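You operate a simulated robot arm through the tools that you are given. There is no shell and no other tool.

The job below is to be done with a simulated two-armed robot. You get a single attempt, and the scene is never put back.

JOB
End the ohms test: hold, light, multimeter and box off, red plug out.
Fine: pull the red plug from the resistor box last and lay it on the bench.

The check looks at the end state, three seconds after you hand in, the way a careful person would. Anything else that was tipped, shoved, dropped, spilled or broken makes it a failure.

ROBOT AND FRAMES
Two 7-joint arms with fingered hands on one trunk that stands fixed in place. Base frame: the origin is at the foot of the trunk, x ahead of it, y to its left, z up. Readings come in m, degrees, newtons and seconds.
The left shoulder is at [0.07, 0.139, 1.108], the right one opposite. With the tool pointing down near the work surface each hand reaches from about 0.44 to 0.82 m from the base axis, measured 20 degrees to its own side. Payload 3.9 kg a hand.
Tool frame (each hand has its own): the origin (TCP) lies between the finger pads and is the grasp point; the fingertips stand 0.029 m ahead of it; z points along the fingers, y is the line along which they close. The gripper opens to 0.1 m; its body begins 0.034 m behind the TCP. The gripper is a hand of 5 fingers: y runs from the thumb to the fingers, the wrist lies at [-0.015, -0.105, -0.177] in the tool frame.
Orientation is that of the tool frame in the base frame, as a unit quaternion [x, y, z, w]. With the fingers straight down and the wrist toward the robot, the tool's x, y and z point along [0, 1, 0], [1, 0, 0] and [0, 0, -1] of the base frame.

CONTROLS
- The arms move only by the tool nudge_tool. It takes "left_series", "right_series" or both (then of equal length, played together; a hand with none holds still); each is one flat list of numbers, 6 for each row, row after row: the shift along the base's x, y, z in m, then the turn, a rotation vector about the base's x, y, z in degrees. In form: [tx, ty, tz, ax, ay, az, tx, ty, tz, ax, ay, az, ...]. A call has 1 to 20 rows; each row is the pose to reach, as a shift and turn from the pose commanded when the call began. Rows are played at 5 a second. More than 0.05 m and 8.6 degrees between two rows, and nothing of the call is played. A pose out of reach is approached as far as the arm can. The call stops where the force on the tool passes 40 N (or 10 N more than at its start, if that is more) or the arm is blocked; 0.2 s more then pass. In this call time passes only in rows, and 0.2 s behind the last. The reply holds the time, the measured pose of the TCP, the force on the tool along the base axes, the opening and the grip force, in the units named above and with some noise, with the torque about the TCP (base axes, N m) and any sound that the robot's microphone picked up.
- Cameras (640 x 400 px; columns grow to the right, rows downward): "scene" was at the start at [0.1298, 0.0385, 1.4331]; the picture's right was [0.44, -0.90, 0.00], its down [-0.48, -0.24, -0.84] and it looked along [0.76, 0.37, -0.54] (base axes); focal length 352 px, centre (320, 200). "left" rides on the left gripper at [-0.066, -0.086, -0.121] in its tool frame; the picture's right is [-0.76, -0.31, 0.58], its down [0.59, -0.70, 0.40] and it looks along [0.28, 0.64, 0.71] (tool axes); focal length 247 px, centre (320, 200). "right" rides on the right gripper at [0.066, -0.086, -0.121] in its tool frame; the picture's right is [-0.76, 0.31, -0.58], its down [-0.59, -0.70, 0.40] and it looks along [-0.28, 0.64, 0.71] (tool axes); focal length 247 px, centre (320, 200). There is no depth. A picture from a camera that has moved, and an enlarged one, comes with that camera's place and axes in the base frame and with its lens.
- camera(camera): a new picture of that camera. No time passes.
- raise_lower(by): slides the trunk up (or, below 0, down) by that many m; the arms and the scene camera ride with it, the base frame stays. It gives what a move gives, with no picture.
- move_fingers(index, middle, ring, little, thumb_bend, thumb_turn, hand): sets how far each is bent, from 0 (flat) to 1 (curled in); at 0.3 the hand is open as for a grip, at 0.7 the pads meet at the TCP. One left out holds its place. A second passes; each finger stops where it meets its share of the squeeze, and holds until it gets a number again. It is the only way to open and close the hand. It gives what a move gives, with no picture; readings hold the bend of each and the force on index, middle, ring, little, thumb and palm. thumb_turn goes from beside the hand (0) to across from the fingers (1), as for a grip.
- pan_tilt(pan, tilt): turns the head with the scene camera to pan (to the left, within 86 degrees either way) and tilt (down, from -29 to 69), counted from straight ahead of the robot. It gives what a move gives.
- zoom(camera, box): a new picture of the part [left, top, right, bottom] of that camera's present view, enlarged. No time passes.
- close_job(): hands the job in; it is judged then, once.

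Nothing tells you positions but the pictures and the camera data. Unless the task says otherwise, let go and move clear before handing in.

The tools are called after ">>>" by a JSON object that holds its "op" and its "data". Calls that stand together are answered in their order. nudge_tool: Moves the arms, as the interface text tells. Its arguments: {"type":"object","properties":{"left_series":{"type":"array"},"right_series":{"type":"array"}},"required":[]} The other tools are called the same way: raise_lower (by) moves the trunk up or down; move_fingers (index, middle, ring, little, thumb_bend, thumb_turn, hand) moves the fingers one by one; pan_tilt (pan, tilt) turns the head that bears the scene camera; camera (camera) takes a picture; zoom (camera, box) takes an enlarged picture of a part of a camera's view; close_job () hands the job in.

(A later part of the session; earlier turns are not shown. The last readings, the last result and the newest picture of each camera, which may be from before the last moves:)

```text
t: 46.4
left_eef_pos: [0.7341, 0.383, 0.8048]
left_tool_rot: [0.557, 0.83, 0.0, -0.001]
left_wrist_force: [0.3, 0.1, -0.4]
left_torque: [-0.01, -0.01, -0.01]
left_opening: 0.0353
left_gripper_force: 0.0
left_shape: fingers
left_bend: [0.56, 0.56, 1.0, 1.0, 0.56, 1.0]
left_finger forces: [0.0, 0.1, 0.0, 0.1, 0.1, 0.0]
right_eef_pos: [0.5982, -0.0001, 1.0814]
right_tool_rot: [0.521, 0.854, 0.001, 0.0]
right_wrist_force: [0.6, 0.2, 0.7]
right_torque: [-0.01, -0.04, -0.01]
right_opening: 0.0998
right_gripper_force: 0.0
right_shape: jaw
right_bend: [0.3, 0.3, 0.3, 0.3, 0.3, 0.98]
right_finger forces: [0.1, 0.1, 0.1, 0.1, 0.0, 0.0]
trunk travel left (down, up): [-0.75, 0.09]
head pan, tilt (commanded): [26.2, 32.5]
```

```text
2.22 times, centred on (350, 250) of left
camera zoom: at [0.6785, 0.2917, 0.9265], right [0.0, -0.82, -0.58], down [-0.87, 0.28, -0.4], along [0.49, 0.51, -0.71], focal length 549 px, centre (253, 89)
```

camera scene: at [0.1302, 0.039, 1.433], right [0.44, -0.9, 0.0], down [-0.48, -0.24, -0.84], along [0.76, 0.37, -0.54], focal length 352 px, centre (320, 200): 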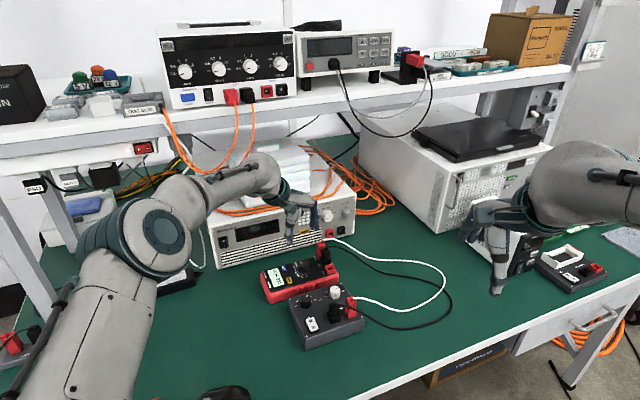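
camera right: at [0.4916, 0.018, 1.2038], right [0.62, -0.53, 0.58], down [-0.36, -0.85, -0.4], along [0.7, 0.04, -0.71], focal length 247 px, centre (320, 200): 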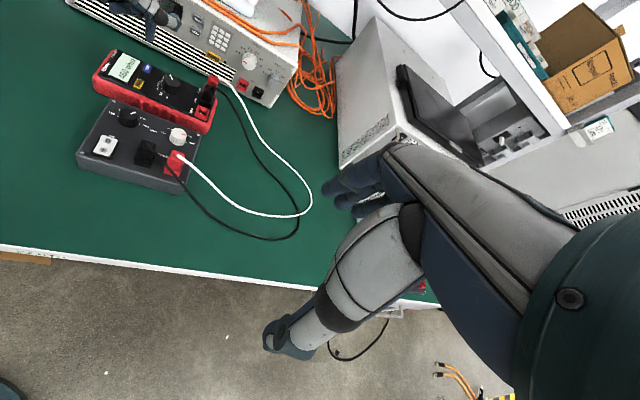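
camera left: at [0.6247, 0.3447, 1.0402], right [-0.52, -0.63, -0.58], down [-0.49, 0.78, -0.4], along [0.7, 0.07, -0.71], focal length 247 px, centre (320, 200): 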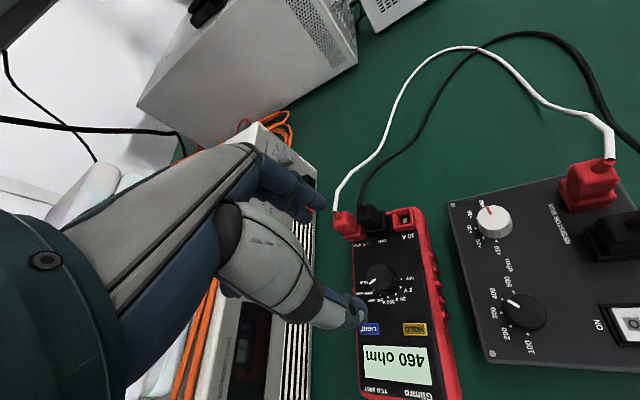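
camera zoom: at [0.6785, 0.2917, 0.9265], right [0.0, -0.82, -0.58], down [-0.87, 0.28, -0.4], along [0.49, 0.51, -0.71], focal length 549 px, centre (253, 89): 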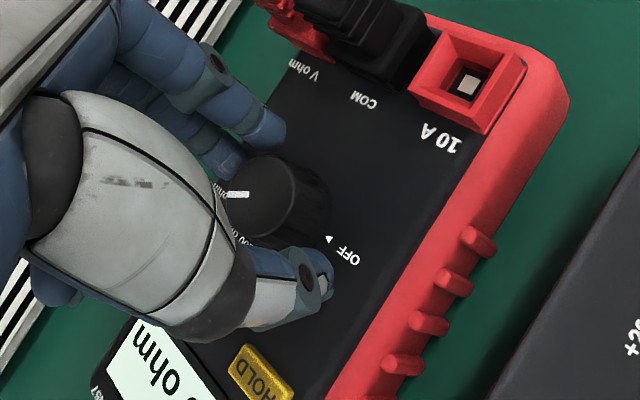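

The tips are close around the dial on both sides with no contact yet. I'll close further to grip it.

>>> {"op": "move_fingers", "data": {"hand": "left", "index": 0.61, "middle": 0.61, "thumb_bend": 0.61}}

```text
t: 47.4
left_eef_pos: [0.7344, 0.3828, 0.8061]
left_tool_rot: [0.558, 0.83, 0.001, -0.001]
left_wrist_force: [2.0, 0.0, -0.3]
left_torque: [0.05, -0.06, -0.02]
left_opening: 0.0245
left_gripper_force: 1.1
left_shape: fingers
left_bend: [0.6, 0.6, 1.0, 1.0, 0.61, 1.0]
left_finger forces: [0.8, 0.8, 0.1, 0.0, 0.1, 0.0]
right_eef_pos: [0.5995, -0.0008, 1.0827]
right_tool_rot: [0.521, 0.854, 0.0, 0.0]
right_wrist_force: [-1.1, 0.8, 0.4]
right_torque: [0.0, 0.01, -0.01]
right_opening: 0.0999
right_gripper_force: 0.0
right_shape: jaw
right_bend: [0.3, 0.3, 0.3, 0.3, 0.3, 0.98]
right_finger forces: [0.0, 0.1, 0.1, 0.1, 0.0, 0.1]
trunk travel left (down, up): [-0.75, 0.09]
head pan, tilt (commanded): [26.2, 32.5]
```

Index and middle touch first, thumb is just about there. I'll tighten with all three.

>>> {"op": "move_fingers", "data": {"hand": "left", "index": 0.66, "middle": 0.66, "thumb_bend": 0.68}}

>>> {"op": "zoom", "data": {"camera": "right", "box": [110, 20, 238, 110]}}

```text
t: 48.4
left_eef_pos: [0.7334, 0.3842, 0.8048]
left_tool_rot: [0.558, 0.83, 0.0, 0.0]
left_wrist_force: [4.5, 2.1, 0.7]
left_torque: [0.01, -0.07, -0.01]
left_opening: 0.0214
left_gripper_force: 6.0
left_shape: fingers
left_bend: [0.62, 0.62, 1.0, 1.0, 0.64, 1.0]
left_finger forces: [4.0, 3.6, 0.0, 0.1, 4.2, 0.0]
right_eef_pos: [0.5991, -0.0002, 1.0832]
right_tool_rot: [0.521, 0.853, 0.0, 0.0]
right_wrist_force: [-0.3, 0.2, 0.8]
right_torque: [0.01, -0.02, 0.0]
right_opening: 0.0997
right_gripper_force: 0.1
right_shape: jaw
right_bend: [0.3, 0.3, 0.3, 0.3, 0.3, 0.98]
right_finger forces: [0.0, 0.0, 0.0, 0.1, 0.0, 0.0]
trunk travel left (down, up): [-0.75, 0.09]
head pan, tilt (commanded): [26.2, 32.5]
```

```text
4.44 times, centred on (174, 65) of right
camera zoom: at [0.4924, 0.0184, 1.2035], right [0.62, -0.53, 0.58], down [-0.36, -0.85, -0.4], along [0.7, 0.04, -0.71], focal length 1098 px, centre (969, 800)
```

zoom: 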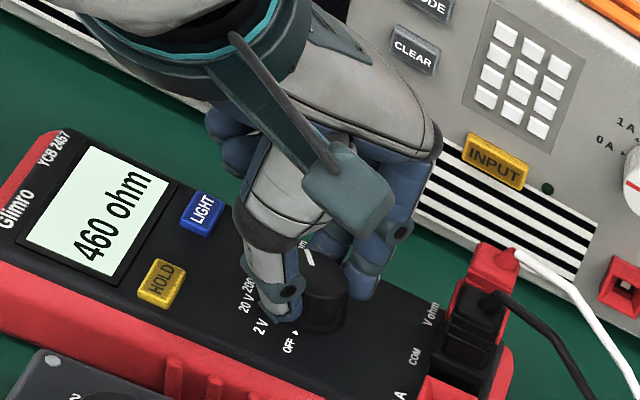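

The dial is held with about 4 N at each fingertip and the meter hasn't shifted. I'll turn a first 15 degrees counter-clockwise and check that the dial follows while the meter stays put.

>>> {"op": "nudge_tool", "data": {"left_series": [0.0007, 0.0003, 0, 0, 0, 5, 0.0007, 0.0003, 0, 0, 0, 10, 0.0007, 0.0003, 0, 0, 0, 15]}}

>>> {"op": "zoom", "data": {"camera": "right", "box": [110, 20, 238, 110]}}

>>> {"op": "zoom", "data": {"camera": "scene", "box": [250, 210, 346, 290]}}

```text
t: 49.2
left_eef_pos: [0.7352, 0.384, 0.8055]
left_tool_rot: [0.443, 0.896, 0.0, 0.0]
left_wrist_force: [3.6, 0.0, -0.1]
left_torque: [0.02, -0.1, 0.0]
left_opening: 0.0213
left_gripper_force: 6.0
left_shape: fingers
left_bend: [0.62, 0.62, 1.0, 1.0, 0.64, 1.0]
left_finger forces: [4.7, 2.7, 0.1, 0.1, 4.5, 0.0]
right_eef_pos: [0.5996, -0.0006, 1.0835]
right_tool_rot: [0.521, 0.854, 0.0, 0.0]
right_wrist_force: [0.0, 0.1, 0.0]
right_torque: [-0.01, -0.02, 0.02]
right_opening: 0.0999
right_gripper_force: 0.0
right_shape: jaw
right_bend: [0.3, 0.3, 0.3, 0.3, 0.3, 0.98]
right_finger forces: [0.0, 0.1, 0.0, 0.1, 0.0, 0.0]
trunk travel left (down, up): [-0.75, 0.09]
head pan, tilt (commanded): [26.2, 32.5]
```

```text
4.44 times, centred on (174, 65) of right
camera zoom: at [0.4929, 0.0179, 1.2033], right [0.62, -0.53, 0.58], down [-0.36, -0.85, -0.4], along [0.7, 0.04, -0.71], focal length 1098 px, centre (969, 800)
```

zoom: 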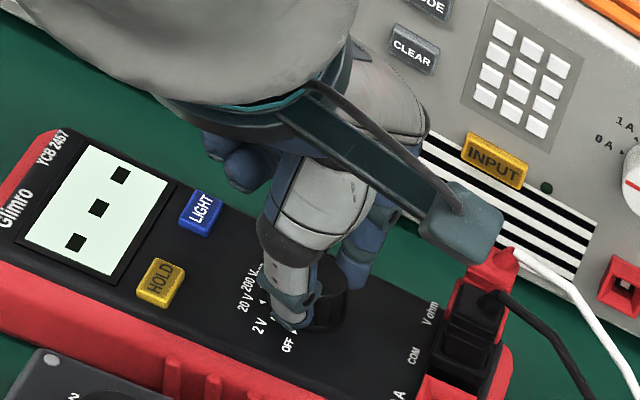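

```text
5.00 times, centred on (298, 250) of scene
camera zoom: at [0.1308, 0.0381, 1.433], right [0.44, -0.9, 0.0], down [-0.48, -0.24, -0.84], along [0.76, 0.37, -0.54], focal length 1758 px, centre (430, -50)
```

zoom: 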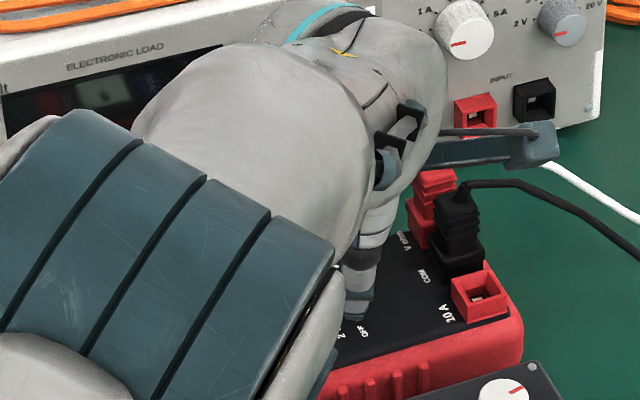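

The dial is turning: the display shows dashes between positions, and the meter hasn't moved. I'll continue another 28 degrees.

>>> {"op": "nudge_tool", "data": {"left_series": [0, 0, 0, 0, 0, 5, 0, 0, 0, 0, 0, 10, 0, 0, 0, 0, 0, 15, 0, 0, 0, 0, 0, 20, 0, 0, 0, 0, 0, 25, 0, 0, 0, 0, 0, 28]}}

>>> {"op": "zoom", "data": {"camera": "right", "box": [110, 20, 238, 110]}}

>>> {"op": "zoom", "data": {"camera": "left", "box": [270, 160, 430, 340]}}

```text
t: 50.6
left_eef_pos: [0.7339, 0.385, 0.8051]
left_tool_rot: [0.214, 0.977, 0.0, 0.0]
left_wrist_force: [5.2, 3.3, 1.9]
left_torque: [0.04, -0.11, -0.02]
left_opening: 0.0213
left_gripper_force: 6.6
left_shape: fingers
left_bend: [0.61, 0.62, 1.0, 1.0, 0.65, 1.0]
left_finger forces: [5.6, 3.0, 0.1, 0.1, 4.2, 0.0]
right_eef_pos: [0.5991, 0.0001, 1.0833]
right_tool_rot: [0.521, 0.854, 0.0, 0.0]
right_wrist_force: [-0.3, -0.4, -0.1]
right_torque: [0.02, 0.02, 0.04]
right_opening: 0.1001
right_gripper_force: 0.0
right_shape: jaw
right_bend: [0.3, 0.3, 0.3, 0.3, 0.3, 0.98]
right_finger forces: [0.1, 0.0, 0.0, 0.0, 0.0, 0.0]
trunk travel left (down, up): [-0.75, 0.09]
head pan, tilt (commanded): [26.2, 32.5]
```

```text
4.44 times, centred on (174, 65) of right
camera zoom: at [0.4926, 0.0187, 1.2034], right [0.62, -0.53, 0.58], down [-0.36, -0.85, -0.4], along [0.7, 0.04, -0.71], focal length 1098 px, centre (969, 800)
```

zoom: 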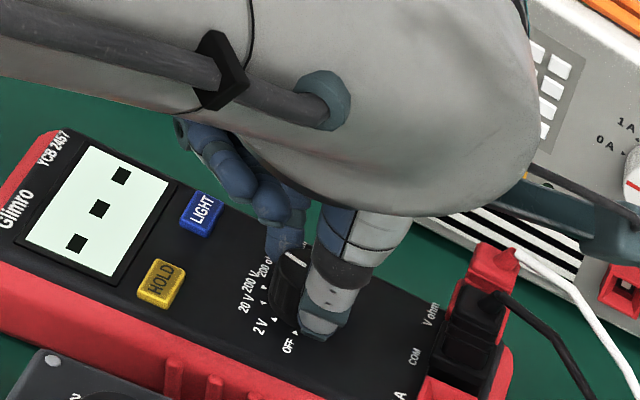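

```text
2.22 times, centred on (350, 250) of left
camera zoom: at [0.7579, 0.2803, 0.9264], right [0.56, -0.59, -0.58], down [-0.83, -0.39, -0.4], along [0.01, 0.7, -0.71], focal length 549 px, centre (253, 89)
```

zoom: 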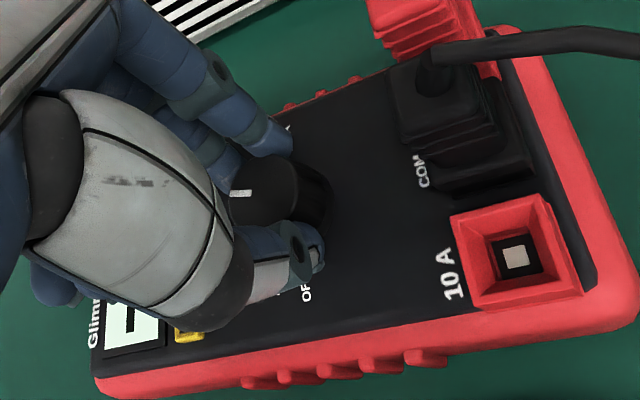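

The dial has followed about 43 degrees with no slip. I'll open the fingers slightly, turn the hand back, and take a new grip.

>>> {"op": "move_fingers", "data": {"hand": "left", "index": 0.5, "middle": 0.5, "thumb_bend": 0.5}}

>>> {"op": "zoom", "data": {"camera": "right", "box": [110, 20, 238, 110]}}

>>> {"op": "nudge_tool", "data": {"left_series": [0, 0, 0, 0, 0, -8, 0, 0, 0, 0, 0, -16, 0, 0, 0, 0, 0, -24, 0, 0, 0, 0, 0, -32, 0, 0, 0, 0, 0, -40, 0, 0, 0, 0, 0, -48]}}

>>> {"op": "zoom", "data": {"camera": "right", "box": [110, 20, 238, 110]}}

>>> {"op": "zoom", "data": {"camera": "left", "box": [270, 160, 430, 340]}}

```text
t: 51.6
left_eef_pos: [0.7338, 0.3837, 0.8059]
left_tool_rot: [0.215, 0.977, 0.001, 0.0]
left_wrist_force: [0.6, 0.5, 0.8]
left_torque: [0.0, 0.01, -0.03]
left_opening: 0.0498
left_gripper_force: 0.0
left_shape: fingers
left_bend: [0.5, 0.5, 1.0, 1.0, 0.5, 1.0]
left_finger forces: [0.0, 0.0, 0.0, 0.1, 0.1, 0.0]
right_eef_pos: [0.5993, 0.0003, 1.0829]
right_tool_rot: [0.521, 0.853, 0.0, 0.0]
right_wrist_force: [-0.9, 0.5, 0.2]
right_torque: [0.0, 0.0, -0.02]
right_opening: 0.0998
right_gripper_force: 0.0
right_shape: jaw
right_bend: [0.3, 0.3, 0.3, 0.3, 0.3, 0.98]
right_finger forces: [0.1, 0.0, 0.0, 0.1, 0.0, 0.1]
trunk travel left (down, up): [-0.75, 0.09]
head pan, tilt (commanded): [26.2, 32.5]
```

```text
4.44 times, centred on (174, 65) of right
camera zoom: at [0.4921, 0.0183, 1.2036], right [0.62, -0.53, 0.58], down [-0.36, -0.85, -0.4], along [0.7, 0.04, -0.71], focal length 1098 px, centre (969, 800)
```

zoom: 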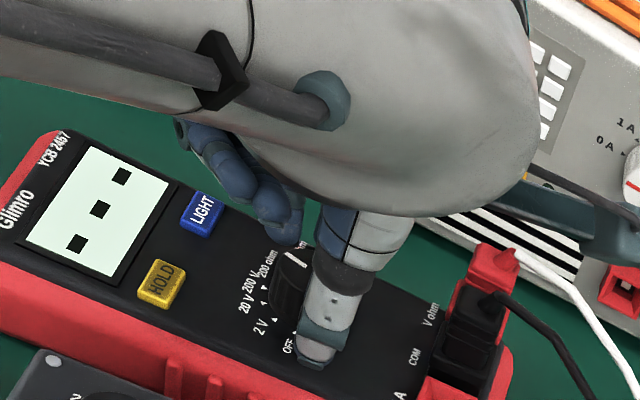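

```text
t: 53.0
left_eef_pos: [0.7348, 0.3851, 0.8058]
left_tool_rot: [0.594, 0.804, 0.0, 0.001]
left_wrist_force: [0.2, -0.4, 0.0]
left_torque: [0.02, -0.03, 0.03]
left_opening: 0.05
left_gripper_force: 0.1
left_shape: fingers
left_bend: [0.5, 0.5, 1.0, 1.0, 0.5, 1.0]
left_finger forces: [0.1, 0.0, 0.1, 0.0, 0.0, 0.1]
right_eef_pos: [0.5991, 0.0005, 1.0848]
right_tool_rot: [0.521, 0.854, -0.001, 0.0]
right_wrist_force: [0.4, -0.3, -0.1]
right_torque: [-0.02, 0.0, 0.01]
right_opening: 0.0998
right_gripper_force: 0.0
right_shape: jaw
right_bend: [0.3, 0.3, 0.3, 0.3, 0.3, 0.98]
right_finger forces: [0.0, 0.0, 0.0, 0.0, 0.1, 0.1]
trunk travel left (down, up): [-0.75, 0.09]
head pan, tilt (commanded): [26.2, 32.5]
```

```text
4.44 times, centred on (174, 65) of right
camera zoom: at [0.4918, 0.0191, 1.2037], right [0.62, -0.53, 0.58], down [-0.36, -0.85, -0.4], along [0.7, 0.04, -0.71], focal length 1098 px, centre (969, 800)
```

zoom: 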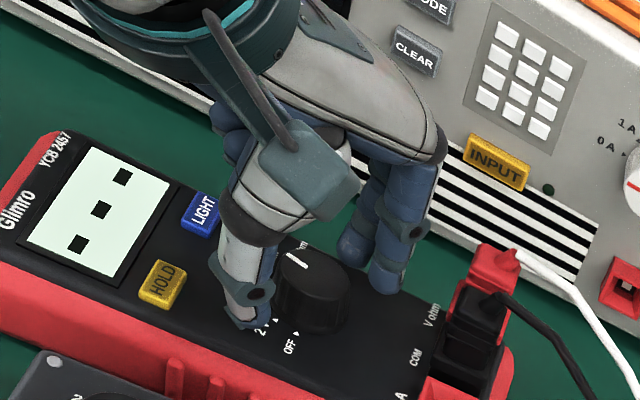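

```text
2.22 times, centred on (350, 250) of left
camera zoom: at [0.6711, 0.2979, 0.9268], right [-0.07, -0.81, -0.58], down [-0.84, 0.36, -0.4], along [0.53, 0.46, -0.71], focal length 549 px, centre (253, 89)
```

zoom: 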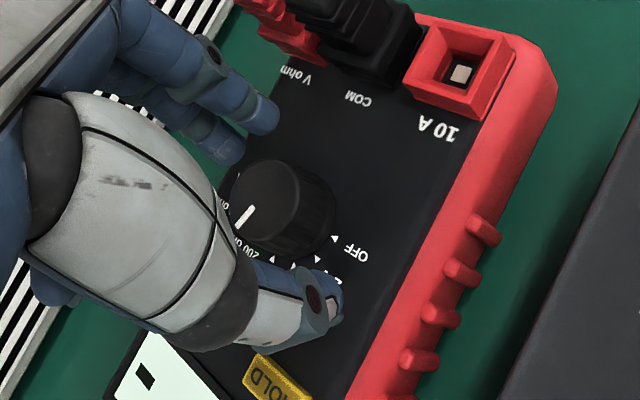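

The dial stayed where it was turned and the hand is back at -10 degrees with the dial centred between the tips. I'll grip again and turn another 48 degrees.

>>> {"op": "move_fingers", "data": {"hand": "left", "index": 0.66, "middle": 0.66, "thumb_bend": 0.69}}

>>> {"op": "nudge_tool", "data": {"left_series": [0, 0, 0, 0, 0, 5, 0, 0, 0, 0, 0, 10, 0, 0, 0, 0, 0, 15, 0, 0, 0, 0, 0, 20, 0, 0, 0, 0, 0, 25, 0, 0, 0, 0, 0, 30, 0, 0, 0, 0, 0, 35, 0, 0, 0, 0, 0, 40, 0, 0, 0, 0, 0, 45, 0, 0, 0, 0, 0, 50]}}

>>> {"op": "zoom", "data": {"camera": "right", "box": [110, 20, 238, 110]}}

>>> {"op": "zoom", "data": {"camera": "left", "box": [270, 160, 430, 340]}}

```text
t: 54.0
left_eef_pos: [0.7348, 0.384, 0.8062]
left_tool_rot: [0.593, 0.805, 0.0, 0.0]
left_wrist_force: [2.1, 0.2, 1.6]
left_torque: [0.0, -0.03, -0.05]
left_opening: 0.0211
left_gripper_force: 5.9
left_shape: fingers
left_bend: [0.62, 0.63, 1.0, 1.0, 0.64, 1.0]
left_finger forces: [3.4, 3.0, 0.0, 0.1, 5.3, 0.0]
right_eef_pos: [0.5987, -0.0004, 1.0832]
right_tool_rot: [0.521, 0.854, 0.0, 0.0]
right_wrist_force: [0.1, 0.9, -0.4]
right_torque: [0.03, -0.01, 0.02]
right_opening: 0.1
right_gripper_force: 0.1
right_shape: jaw
right_bend: [0.3, 0.3, 0.3, 0.3, 0.3, 0.98]
right_finger forces: [0.1, 0.0, 0.0, 0.1, 0.1, 0.0]
trunk travel left (down, up): [-0.75, 0.09]
head pan, tilt (commanded): [26.2, 32.5]
```

```text
t: 56.2
left_eef_pos: [0.7344, 0.3855, 0.8065]
left_tool_rot: [0.196, 0.981, 0.0, 0.0]
left_wrist_force: [8.1, 2.1, 3.1]
left_torque: [0.09, -0.17, -0.04]
left_opening: 0.0211
left_gripper_force: 7.2
left_shape: fingers
left_bend: [0.61, 0.62, 1.0, 1.0, 0.66, 1.0]
left_finger forces: [7.0, 3.0, 0.0, 0.0, 4.8, 0.0]
right_eef_pos: [0.5996, 0.0004, 1.0833]
right_tool_rot: [0.52, 0.854, 0.001, 0.001]
right_wrist_force: [0.3, 0.3, 0.5]
right_torque: [0.01, -0.02, 0.03]
right_opening: 0.0998
right_gripper_force: 0.1
right_shape: jaw
right_bend: [0.3, 0.3, 0.3, 0.3, 0.3, 0.98]
right_finger forces: [0.0, 0.1, 0.0, 0.1, 0.1, 0.1]
trunk travel left (down, up): [-0.75, 0.09]
head pan, tilt (commanded): [26.2, 32.5]
```

```text
4.44 times, centred on (174, 65) of right
camera zoom: at [0.4925, 0.0188, 1.2034], right [0.62, -0.53, 0.58], down [-0.36, -0.85, -0.4], along [0.7, 0.04, -0.71], focal length 1098 px, centre (969, 800)
```

zoom: 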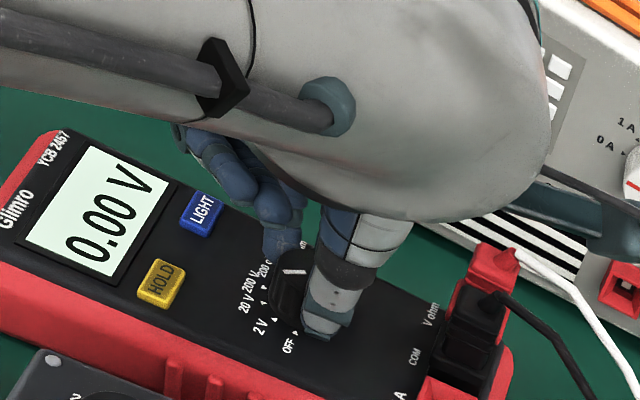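

```text
2.22 times, centred on (350, 250) of left
camera zoom: at [0.7606, 0.281, 0.9268], right [0.58, -0.58, -0.58], down [-0.81, -0.42, -0.4], along [-0.01, 0.7, -0.71], focal length 549 px, centre (253, 89)
```

zoom: 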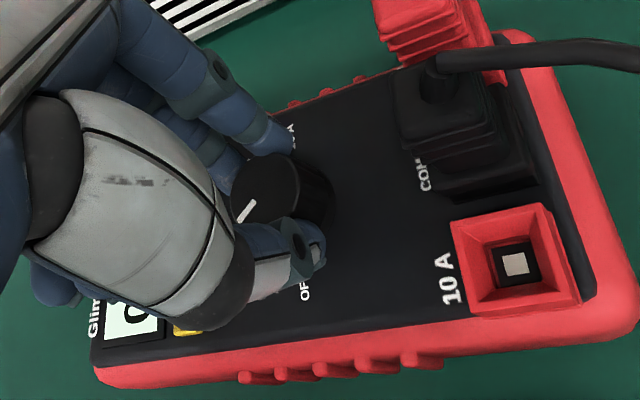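

The display reads 0.00 V, so the dial has gone through to the 20 V position, with two steps left to OFF. I'll release, turn back, shift 1.5 mm forward to even out the side force, and grip once more.

>>> {"op": "move_fingers", "data": {"hand": "left", "index": 0.5, "middle": 0.5, "thumb_bend": 0.5}}

>>> {"op": "nudge_tool", "data": {"left_series": [0, 0, 0, 0, 0, -8, 0, 0, 0, 0, 0, -16, 0, 0, 0, 0, 0, -24, 0.001, 0, 0, 0, 0, -32, 0.0015, 0, 0, 0, 0, -40, 0.0015, 0, 0, 0, 0, -48, 0.0015, 0, 0, 0, 0, -53]}}

>>> {"op": "zoom", "data": {"camera": "left", "box": [270, 160, 430, 340]}}

>>> {"op": "zoom", "data": {"camera": "right", "box": [110, 20, 238, 110]}}

```text
t: 57.2
left_eef_pos: [0.7326, 0.3837, 0.8057]
left_tool_rot: [0.198, 0.98, 0.0, 0.0]
left_wrist_force: [-0.6, 0.0, 0.5]
left_torque: [-0.01, 0.01, 0.0]
left_opening: 0.0494
left_gripper_force: 0.0
left_shape: fingers
left_bend: [0.5, 0.5, 1.0, 1.0, 0.5, 1.0]
left_finger forces: [0.0, 0.0, 0.0, 0.0, 0.0, 0.1]
right_eef_pos: [0.5991, 0.0004, 1.0827]
right_tool_rot: [0.522, 0.853, -0.001, 0.0]
right_wrist_force: [-0.5, -0.4, 0.4]
right_torque: [-0.04, 0.0, 0.04]
right_opening: 0.0997
right_gripper_force: 0.1
right_shape: jaw
right_bend: [0.3, 0.3, 0.3, 0.3, 0.3, 0.98]
right_finger forces: [0.1, 0.0, 0.0, 0.0, 0.0, 0.1]
trunk travel left (down, up): [-0.75, 0.09]
head pan, tilt (commanded): [26.2, 32.5]
```

```text
t: 58.8
left_eef_pos: [0.7351, 0.3853, 0.8061]
left_tool_rot: [0.615, 0.788, 0.001, 0.001]
left_wrist_force: [0.0, 0.1, -0.3]
left_torque: [0.01, -0.03, 0.01]
left_opening: 0.0498
left_gripper_force: 0.1
left_shape: fingers
left_bend: [0.5, 0.5, 1.0, 1.0, 0.5, 1.0]
left_finger forces: [0.0, 0.0, 0.1, 0.1, 0.1, 0.0]
right_eef_pos: [0.5994, 0.0002, 1.0831]
right_tool_rot: [0.521, 0.853, 0.0, 0.0]
right_wrist_force: [0.8, 0.0, 0.4]
right_torque: [0.01, 0.03, 0.01]
right_opening: 0.1
right_gripper_force: 0.1
right_shape: jaw
right_bend: [0.3, 0.3, 0.3, 0.3, 0.3, 0.98]
right_finger forces: [0.0, 0.0, 0.0, 0.0, 0.0, 0.0]
trunk travel left (down, up): [-0.75, 0.09]
head pan, tilt (commanded): [26.2, 32.5]
```

```text
2.22 times, centred on (350, 250) of left
camera zoom: at [0.6678, 0.3013, 0.927], right [-0.11, -0.81, -0.58], down [-0.83, 0.4, -0.4], along [0.55, 0.43, -0.71], focal length 549 px, centre (253, 89)
```

zoom: 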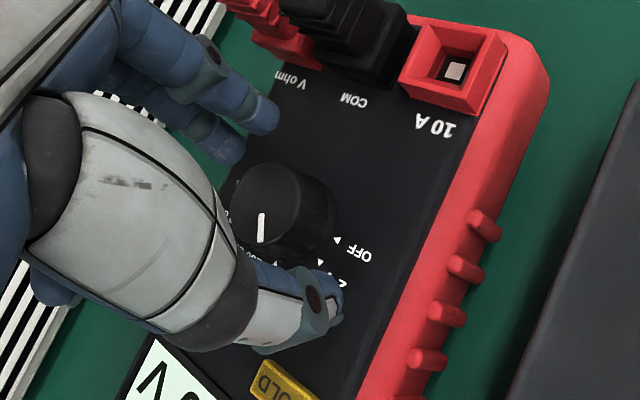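

```text
4.44 times, centred on (174, 65) of right
camera zoom: at [0.492, 0.0186, 1.2036], right [0.62, -0.53, 0.58], down [-0.36, -0.85, -0.4], along [0.7, 0.04, -0.71], focal length 1098 px, centre (969, 800)
```

zoom: 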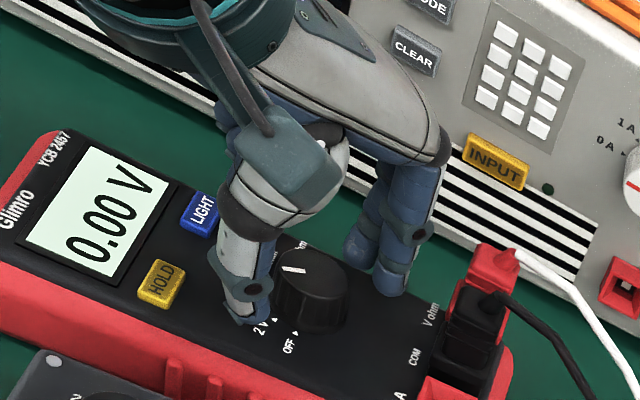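

The dial is again centred between the tips with the hand at -13 degrees. I'll grip and turn 53 degrees.

>>> {"op": "move_fingers", "data": {"hand": "left", "index": 0.66, "middle": 0.66, "thumb_bend": 0.69}}

>>> {"op": "nudge_tool", "data": {"left_series": [0, 0, 0, 0, 0, 5, 0, 0, 0, 0, 0, 10, 0, 0, 0, 0, 0, 15, 0, 0, 0, 0, 0, 20, 0, 0, 0, 0, 0, 25, 0, 0, 0, 0, 0, 30, 0, 0, 0, 0, 0, 35, 0, 0, 0, 0, 0, 40, 0, 0, 0, 0, 0, 45, 0, 0, 0, 0, 0, 50, 0, 0, 0, 0, 0, 53]}}

>>> {"op": "zoom", "data": {"camera": "right", "box": [110, 20, 238, 110]}}

>>> {"op": "zoom", "data": {"camera": "left", "box": [270, 160, 430, 340]}}

```text
t: 59.8
left_eef_pos: [0.7358, 0.3846, 0.8053]
left_tool_rot: [0.614, 0.789, 0.0, -0.001]
left_wrist_force: [-0.5, -1.1, 0.8]
left_torque: [0.03, 0.03, -0.02]
left_opening: 0.0214
left_gripper_force: 5.3
left_shape: fingers
left_bend: [0.63, 0.63, 1.0, 1.0, 0.64, 1.0]
left_finger forces: [2.7, 2.4, 0.1, 0.0, 5.6, 0.0]
right_eef_pos: [0.5989, 0.0002, 1.0833]
right_tool_rot: [0.521, 0.854, 0.0, 0.0]
right_wrist_force: [-0.4, 0.4, -0.2]
right_torque: [0.0, -0.01, 0.01]
right_opening: 0.0996
right_gripper_force: 0.1
right_shape: jaw
right_bend: [0.3, 0.3, 0.3, 0.3, 0.3, 0.98]
right_finger forces: [0.0, 0.0, 0.0, 0.0, 0.0, 0.1]
trunk travel left (down, up): [-0.75, 0.09]
head pan, tilt (commanded): [26.2, 32.5]
```

```text
t: 62.2
left_eef_pos: [0.7336, 0.3837, 0.806]
left_tool_rot: [0.198, 0.98, -0.001, 0.0]
left_wrist_force: [3.8, 0.2, 0.0]
left_torque: [0.02, -0.03, -0.01]
left_opening: 0.0212
left_gripper_force: 5.9
left_shape: fingers
left_bend: [0.61, 0.63, 1.0, 1.0, 0.65, 1.0]
left_finger forces: [4.4, 2.8, 0.1, 0.0, 4.9, 0.1]
left hand out of reach, approached as far as the arm can: row 11
right_eef_pos: [0.5995, -0.001, 1.0819]
right_tool_rot: [0.521, 0.853, -0.001, -0.001]
right_wrist_force: [-0.3, 0.2, 0.5]
right_torque: [0.01, -0.01, 0.01]
right_opening: 0.0997
right_gripper_force: 0.1
right_shape: jaw
right_bend: [0.3, 0.3, 0.3, 0.3, 0.3, 0.98]
right_finger forces: [0.0, 0.0, 0.1, 0.1, 0.1, 0.2]
trunk travel left (down, up): [-0.75, 0.09]
head pan, tilt (commanded): [26.2, 32.5]
```

```text
4.44 times, centred on (174, 65) of right
camera zoom: at [0.4931, 0.0184, 1.203], right [0.62, -0.53, 0.58], down [-0.36, -0.85, -0.4], along [0.7, 0.04, -0.71], focal length 1098 px, centre (969, 800)
```

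zoom: 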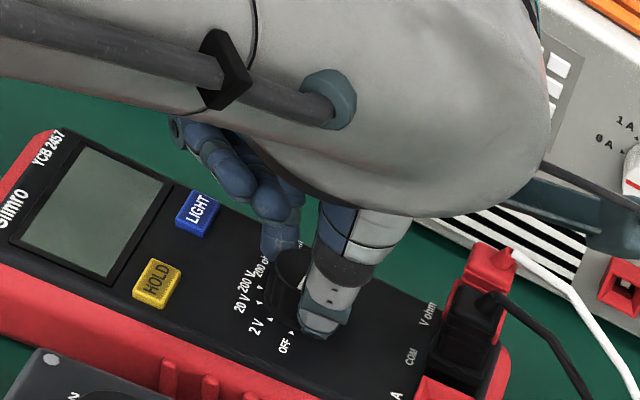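

```text
2.22 times, centred on (350, 250) of left
camera zoom: at [0.7607, 0.281, 0.9276], right [0.58, -0.58, -0.58], down [-0.82, -0.42, -0.4], along [-0.01, 0.7, -0.71], focal length 549 px, centre (253, 89)
```

zoom: 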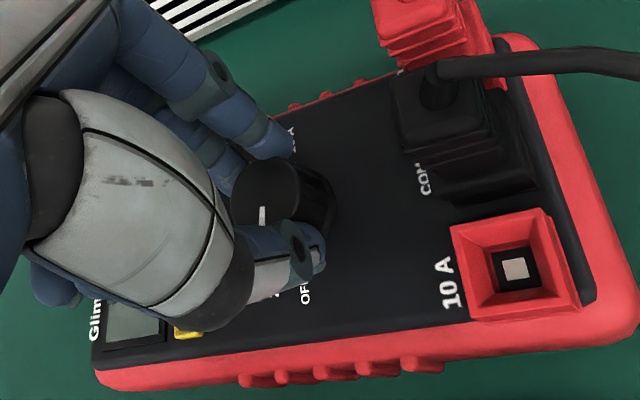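

The screen has gone dark grey-green, so the meter is at OFF, and it shows how an unlit screen looks: much darker than anything I saw while it was on. That makes me doubt the light, so while still holding the dial I'll turn back one step to see the screen powered again.

>>> {"op": "nudge_tool", "data": {"left_series": [0, 0, 0, 0, 0, -6, 0, 0, 0, 0, 0, -12, 0, 0, 0, 0, 0, -18, 0, 0, 0, 0, 0, -24, 0, 0, 0, 0, 0, -30]}}

>>> {"op": "zoom", "data": {"camera": "right", "box": [110, 20, 238, 110]}}

>>> {"op": "zoom", "data": {"camera": "right", "box": [90, 45, 154, 85]}}

>>> {"op": "zoom", "data": {"camera": "scene", "box": [240, 230, 400, 330]}}

```text
t: 63.4
left_eef_pos: [0.7324, 0.3847, 0.8064]
left_tool_rot: [0.445, 0.895, 0.0, -0.001]
left_wrist_force: [1.4, -2.0, -0.7]
left_torque: [-0.09, -0.03, 0.07]
left_opening: 0.0212
left_gripper_force: 6.3
left_shape: fingers
left_bend: [0.62, 0.63, 1.0, 1.0, 0.65, 1.0]
left_finger forces: [3.6, 2.4, 0.0, 0.0, 5.9, 0.1]
right_eef_pos: [0.6002, 0.0, 1.0833]
right_tool_rot: [0.522, 0.853, 0.0, 0.001]
right_wrist_force: [-0.9, 0.5, 0.8]
right_torque: [-0.02, -0.02, 0.0]
right_opening: 0.1
right_gripper_force: 0.0
right_shape: jaw
right_bend: [0.3, 0.3, 0.3, 0.3, 0.3, 0.98]
right_finger forces: [0.0, 0.0, 0.0, 0.1, 0.0, 0.0]
trunk travel left (down, up): [-0.75, 0.09]
head pan, tilt (commanded): [26.2, 32.5]
```

```text
4.44 times, centred on (174, 65) of right
camera zoom: at [0.4925, 0.0185, 1.2033], right [0.62, -0.53, 0.58], down [-0.36, -0.85, -0.4], along [0.7, 0.04, -0.71], focal length 1098 px, centre (969, 800)
```

zoom: 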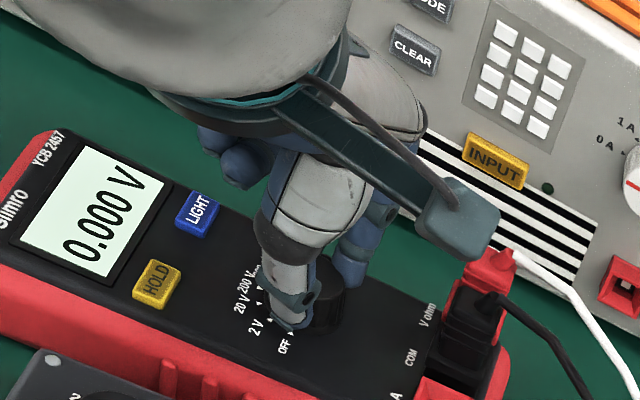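

```text
10.00 times, centred on (122, 65) of right
camera zoom: at [0.4925, 0.0185, 1.2033], right [0.62, -0.53, 0.58], down [-0.36, -0.85, -0.4], along [0.7, 0.04, -0.71], focal length 2470 px, centre (2300, 1550)
```

zoom: 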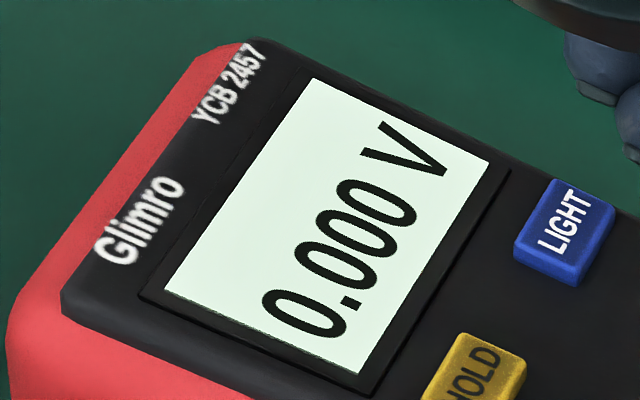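

```text
4.00 times, centred on (320, 280) of scene
camera zoom: at [0.1304, 0.0387, 1.433], right [0.44, -0.9, 0.0], down [-0.48, -0.24, -0.84], along [0.76, 0.37, -0.54], focal length 1406 px, centre (320, -120)
```

zoom: 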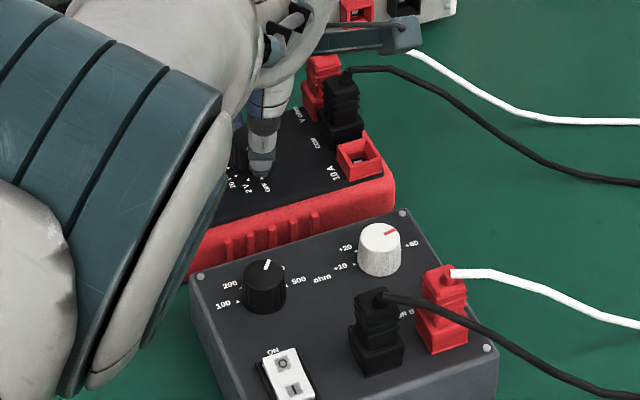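

Powered at 2 V the screen is bright again, so I still can't tell whether the light responds to a short press. I'll let go of the dial, raise the hand, and try a long press on LIGHT with a clear before/after comparison.

>>> {"op": "move_fingers", "data": {"hand": "left", "index": 0.48, "middle": 0.48, "thumb_bend": 0.48}}

>>> {"op": "nudge_tool", "data": {"left_series": [0, 0, 0.015, 0, 0, 0, 0, 0, 0.035, 0, 0, 0, 0, 0, 0.06, 0, 0, 0, 0, 0, 0.09, 0, 0, -5, 0, 0, 0.12, 0, 0, -10]}}

>>> {"op": "move_fingers", "data": {"hand": "left", "index": 0.5, "middle": 1, "thumb_bend": 1, "thumb_turn": 0}}

>>> {"op": "zoom", "data": {"camera": "scene", "box": [240, 230, 400, 330]}}

>>> {"op": "zoom", "data": {"camera": "right", "box": [70, 40, 230, 140]}}

>>> {"op": "camera", "data": {"camera": "scene"}}

```text
t: 64.4
left_eef_pos: [0.7318, 0.3854, 0.808]
left_tool_rot: [0.445, 0.896, -0.001, 0.0]
left_wrist_force: [0.0, -0.5, -0.3]
left_torque: [0.03, 0.03, 0.01]
left_opening: 0.0544
left_gripper_force: 0.0
left_shape: fingers
left_bend: [0.48, 0.48, 1.0, 1.0, 0.48, 1.0]
left_finger forces: [0.0, 0.0, 0.0, 0.0, 0.1, 0.0]
right_eef_pos: [0.5994, 0.0005, 1.0834]
right_tool_rot: [0.52, 0.854, 0.0, 0.0]
right_wrist_force: [-0.3, 0.7, 0.6]
right_torque: [0.01, 0.01, -0.01]
right_opening: 0.0998
right_gripper_force: 0.0
right_shape: jaw
right_bend: [0.3, 0.3, 0.3, 0.3, 0.3, 0.98]
right_finger forces: [0.0, 0.0, 0.0, 0.0, 0.0, 0.0]
trunk travel left (down, up): [-0.75, 0.09]
head pan, tilt (commanded): [26.2, 32.5]
```

```text
t: 65.6
left_eef_pos: [0.7331, 0.3847, 0.9293]
left_tool_rot: [0.522, 0.853, 0.0, -0.001]
left_wrist_force: [0.6, 0.8, -0.3]
left_torque: [0.02, -0.01, -0.02]
left_opening: 0.0547
left_gripper_force: 0.0
left_shape: fingers
left_bend: [0.48, 0.48, 1.0, 1.0, 0.48, 1.0]
left_finger forces: [0.0, 0.0, 0.0, 0.0, 0.0, 0.0]
right_eef_pos: [0.5989, -0.0002, 1.0845]
right_tool_rot: [0.521, 0.854, 0.001, 0.0]
right_wrist_force: [-0.6, -0.4, -0.7]
right_torque: [0.04, -0.01, -0.03]
right_opening: 0.0997
right_gripper_force: 0.0
right_shape: jaw
right_bend: [0.3, 0.3, 0.3, 0.3, 0.3, 0.98]
right_finger forces: [0.0, 0.0, 0.0, 0.0, 0.0, 0.1]
trunk travel left (down, up): [-0.75, 0.09]
head pan, tilt (commanded): [26.2, 32.5]
```

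```text
t: 66.6
left_eef_pos: [0.7336, 0.385, 0.9288]
left_tool_rot: [0.521, 0.854, -0.001, -0.001]
left_wrist_force: [0.3, 0.2, 0.1]
left_torque: [-0.02, -0.04, -0.02]
left_opening: 0.0515
left_gripper_force: 0.0
left_shape: fingers
left_bend: [0.5, 1.0, 1.0, 1.0, 1.0, 0.0]
left_finger forces: [0.0, 0.1, 0.0, 0.0, 0.0, 0.0]
right_eef_pos: [0.599, -0.0, 1.0837]
right_tool_rot: [0.522, 0.853, 0.001, -0.001]
right_wrist_force: [0.8, -0.3, 0.8]
right_torque: [0.04, 0.01, 0.0]
right_opening: 0.0998
right_gripper_force: 0.0
right_shape: jaw
right_bend: [0.3, 0.3, 0.3, 0.3, 0.3, 0.98]
right_finger forces: [0.1, 0.0, 0.0, 0.1, 0.0, 0.0]
trunk travel left (down, up): [-0.75, 0.09]
head pan, tilt (commanded): [26.2, 32.5]
```

```text
4.00 times, centred on (320, 280) of scene
camera zoom: at [0.1297, 0.0385, 1.4331], right [0.44, -0.9, 0.0], down [-0.48, -0.24, -0.84], along [0.76, 0.37, -0.54], focal length 1406 px, centre (320, -120)
```

zoom: 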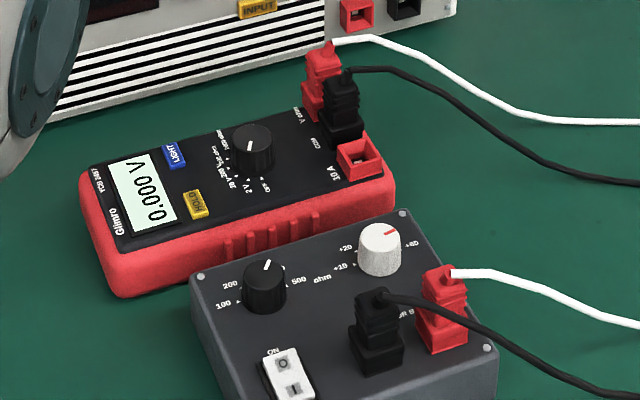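

```text
4.00 times, centred on (150, 90) of right
camera zoom: at [0.4919, 0.0183, 1.2037], right [0.62, -0.53, 0.58], down [-0.36, -0.85, -0.4], along [0.7, 0.04, -0.71], focal length 988 px, centre (1000, 640)
```

zoom: 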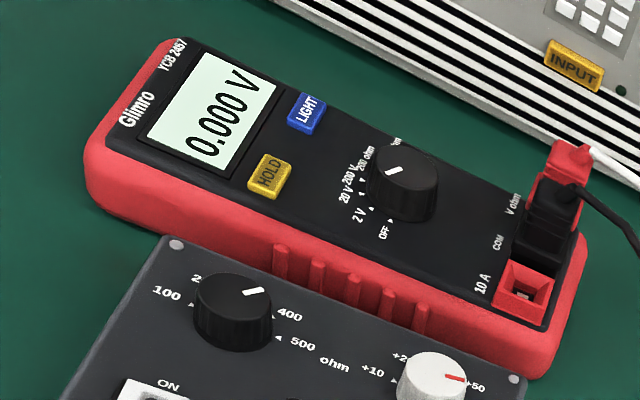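

```text
taken
camera scene: at [0.1297, 0.0385, 1.4331], right [0.44, -0.9, 0.0], down [-0.48, -0.24, -0.84], along [0.76, 0.37, -0.54], focal length 352 px, centre (320, 200)
```

scene: 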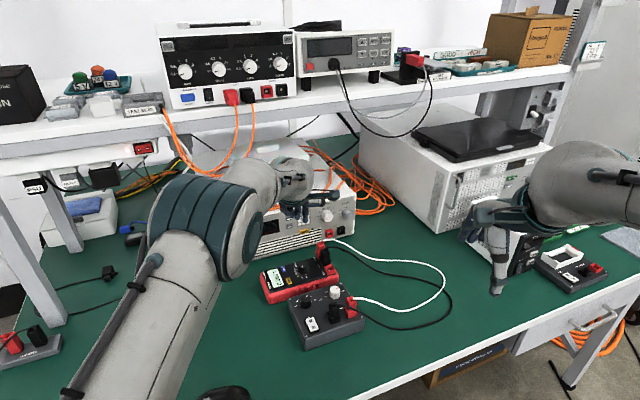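

I see the meter reading 0.000 V with the dial at 2 V. I'll bring the index finger just over LIGHT again for a before-picture.

>>> {"op": "nudge_tool", "data": {"left_series": [-0.02, 0.012, -0.01, 0, 0, 0, -0.04, 0.024, -0.03, 0, 0, 0, -0.056, 0.036, -0.06, 0, 0, 0, -0.056, 0.036, -0.09, 0, 0, 0, -0.056, 0.036, -0.112, 0, 0, 0, -0.056, 0.036, -0.122, 0, 0, 0, -0.056, 0.036, -0.126, 0, 0, 0]}}

>>> {"op": "zoom", "data": {"camera": "left", "box": [290, 160, 418, 240]}}

>>> {"op": "zoom", "data": {"camera": "right", "box": [90, 45, 154, 85]}}

>>> {"op": "zoom", "data": {"camera": "scene", "box": [262, 264, 286, 288]}}

```text
t: 68.2
left_eef_pos: [0.6744, 0.4214, 0.8014]
left_tool_rot: [0.521, 0.853, 0.0, 0.0]
left_wrist_force: [0.3, 0.2, 0.2]
left_torque: [-0.01, -0.01, 0.02]
left_opening: 0.0516
left_gripper_force: 0.1
left_shape: fingers
left_bend: [0.5, 1.0, 1.0, 1.0, 1.0, 0.0]
left_finger forces: [0.1, 0.0, 0.0, 0.0, 0.0, 0.0]
right_eef_pos: [0.5995, -0.0004, 1.0836]
right_tool_rot: [0.52, 0.854, 0.0, 0.0]
right_wrist_force: [-0.2, -0.7, -0.3]
right_torque: [0.02, -0.02, 0.0]
right_opening: 0.0997
right_gripper_force: 0.1
right_shape: jaw
right_bend: [0.3, 0.3, 0.3, 0.3, 0.3, 0.98]
right_finger forces: [0.0, 0.0, 0.0, 0.0, 0.1, 0.0]
trunk travel left (down, up): [-0.75, 0.09]
head pan, tilt (commanded): [26.2, 32.5]
```

```text
5.00 times, centred on (354, 200) of left
camera zoom: at [0.6289, 0.3246, 0.9223], right [0.07, -0.81, -0.58], down [-0.89, 0.2, -0.4], along [0.44, 0.55, -0.71], focal length 1235 px, centre (150, 200)
```

zoom: 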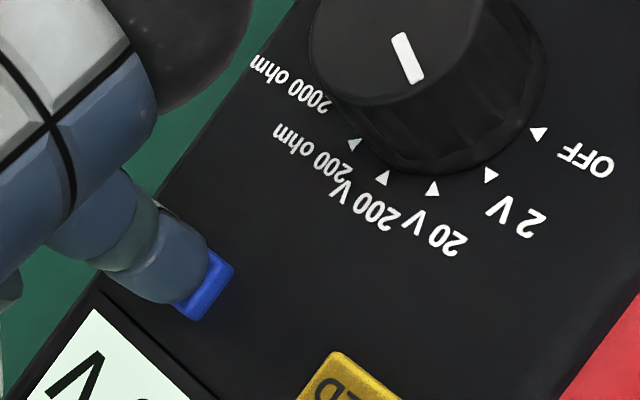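

```text
10.00 times, centred on (122, 65) of right
camera zoom: at [0.4921, 0.0182, 1.2036], right [0.62, -0.53, 0.58], down [-0.36, -0.85, -0.4], along [0.7, 0.04, -0.71], focal length 2470 px, centre (2300, 1550)
```

zoom: 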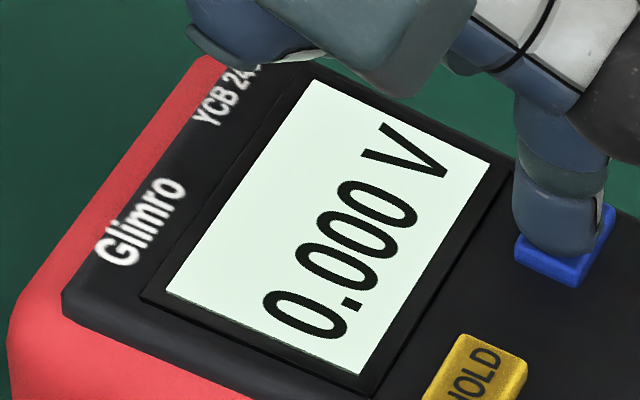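

```text
16.00 times, centred on (274, 276) of scene
camera zoom: at [0.13, 0.0384, 1.4331], right [0.44, -0.9, 0.0], down [-0.48, -0.24, -0.84], along [0.76, 0.37, -0.54], focal length 5626 px, centre (1056, -1016)
```

zoom: 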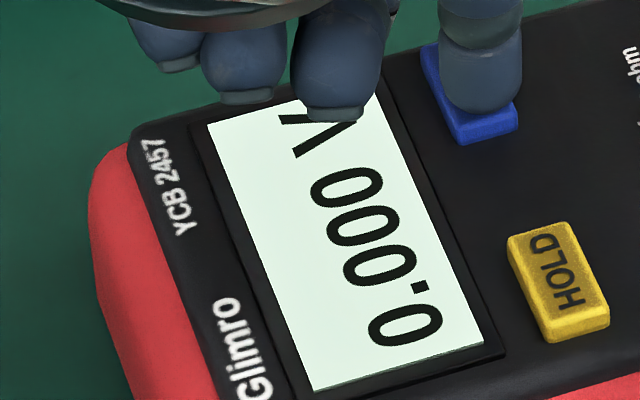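

The fingertip is on LIGHT and I have the before-picture. I'll press and look, then hold for four seconds and look again.

>>> {"op": "nudge_tool", "data": {"left_series": [0.0015, 0, -0.002, 0, 0, 0, 0.0015, 0, -0.004, 0, 0, 0, 0.0015, 0, -0.0058, 0, 0, 0]}}

>>> {"op": "zoom", "data": {"camera": "scene", "box": [262, 264, 286, 288]}}

>>> {"op": "nudge_tool", "data": {"left_series": [0, 0, 0, 0, 0, 0, 0, 0, 0, 0, 0, 0, 0, 0, 0, 0, 0, 0, 0, 0, 0, 0, 0, 0, 0, 0, 0, 0, 0, 0, 0, 0, 0, 0, 0, 0, 0, 0, 0, 0, 0, 0, 0, 0, 0, 0, 0, 0, 0, 0, 0, 0, 0, 0, 0, 0, 0, 0, 0, 0, 0, 0, 0, 0, 0, 0, 0, 0, 0, 0, 0, 0, 0, 0, 0, 0, 0, 0, 0, 0, 0, 0, 0, 0, 0, 0, 0, 0, 0, 0, 0, 0, 0, 0, 0, 0, 0, 0, 0, 0, 0, 0, 0, 0, 0, 0, 0, 0, 0, 0, 0, 0, 0, 0, 0, 0, 0, 0, 0, 0]}}

>>> {"op": "zoom", "data": {"camera": "scene", "box": [262, 264, 286, 288]}}

>>> {"op": "zoom", "data": {"camera": "right", "box": [90, 45, 154, 85]}}

```text
t: 69.0
left_eef_pos: [0.677, 0.4206, 0.7967]
left_tool_rot: [0.521, 0.853, 0.001, 0.0]
left_wrist_force: [-0.7, -0.3, 3.9]
left_torque: [0.0, -0.09, -0.04]
left_opening: 0.0514
left_gripper_force: 1.1
left_shape: fingers
left_bend: [0.5, 1.0, 1.0, 1.0, 1.0, 0.0]
left_finger forces: [2.9, 0.0, 0.0, 0.1, 0.0, 0.0]
right_eef_pos: [0.599, -0.0007, 1.0833]
right_tool_rot: [0.521, 0.854, 0.0, 0.0]
right_wrist_force: [0.6, 0.2, -0.2]
right_torque: [0.02, 0.02, 0.03]
right_opening: 0.1
right_gripper_force: 0.1
right_shape: jaw
right_bend: [0.3, 0.3, 0.3, 0.3, 0.3, 0.98]
right_finger forces: [0.0, 0.0, 0.0, 0.0, 0.1, 0.0]
trunk travel left (down, up): [-0.75, 0.09]
head pan, tilt (commanded): [26.2, 32.5]
heard: click
```

```text
16.00 times, centred on (274, 276) of scene
camera zoom: at [0.1292, 0.0381, 1.4332], right [0.44, -0.9, 0.0], down [-0.48, -0.24, -0.84], along [0.76, 0.37, -0.54], focal length 5626 px, centre (1056, -1016)
```

zoom: 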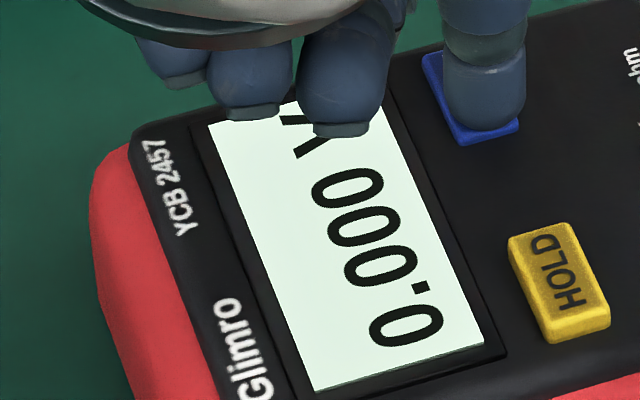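

```text
t: 73.2
left_eef_pos: [0.6764, 0.4217, 0.7967]
left_tool_rot: [0.521, 0.854, 0.001, 0.001]
left_wrist_force: [0.1, -0.7, 2.5]
left_torque: [0.03, -0.14, -0.02]
left_opening: 0.0516
left_gripper_force: 1.5
left_shape: fingers
left_bend: [0.5, 1.0, 1.0, 1.0, 1.0, 0.0]
left_finger forces: [3.4, 0.0, 0.0, 0.0, 0.1, 0.1]
right_eef_pos: [0.5988, -0.0005, 1.0841]
right_tool_rot: [0.521, 0.853, 0.0, 0.0]
right_wrist_force: [-0.4, 0.1, -0.5]
right_torque: [0.03, -0.04, -0.01]
right_opening: 0.1
right_gripper_force: 0.0
right_shape: jaw
right_bend: [0.3, 0.3, 0.3, 0.3, 0.3, 0.98]
right_finger forces: [0.0, 0.0, 0.1, 0.1, 0.0, 0.0]
trunk travel left (down, up): [-0.75, 0.09]
head pan, tilt (commanded): [26.2, 32.5]
```

```text
16.00 times, centred on (274, 276) of scene
camera zoom: at [0.1292, 0.038, 1.4332], right [0.44, -0.9, 0.0], down [-0.48, -0.24, -0.84], along [0.76, 0.37, -0.54], focal length 5626 px, centre (1056, -1016)
```

zoom: 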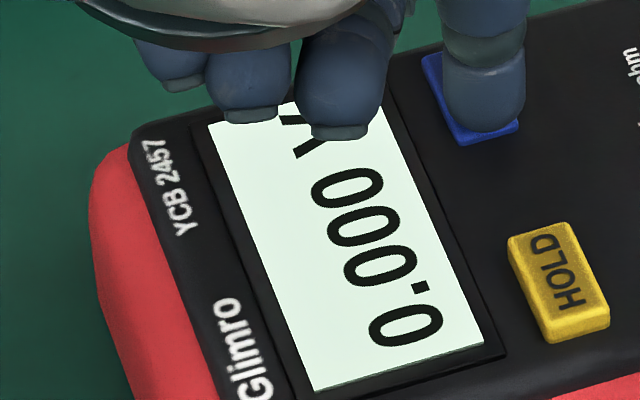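

```text
10.00 times, centred on (122, 65) of right
camera zoom: at [0.4915, 0.0179, 1.2039], right [0.62, -0.53, 0.58], down [-0.36, -0.85, -0.4], along [0.7, 0.04, -0.71], focal length 2470 px, centre (2300, 1550)
```

zoom: 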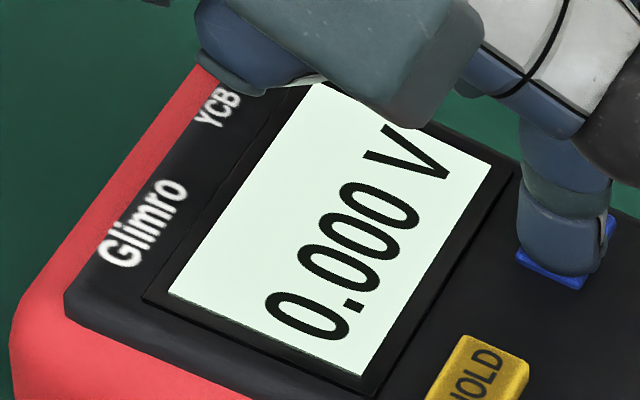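

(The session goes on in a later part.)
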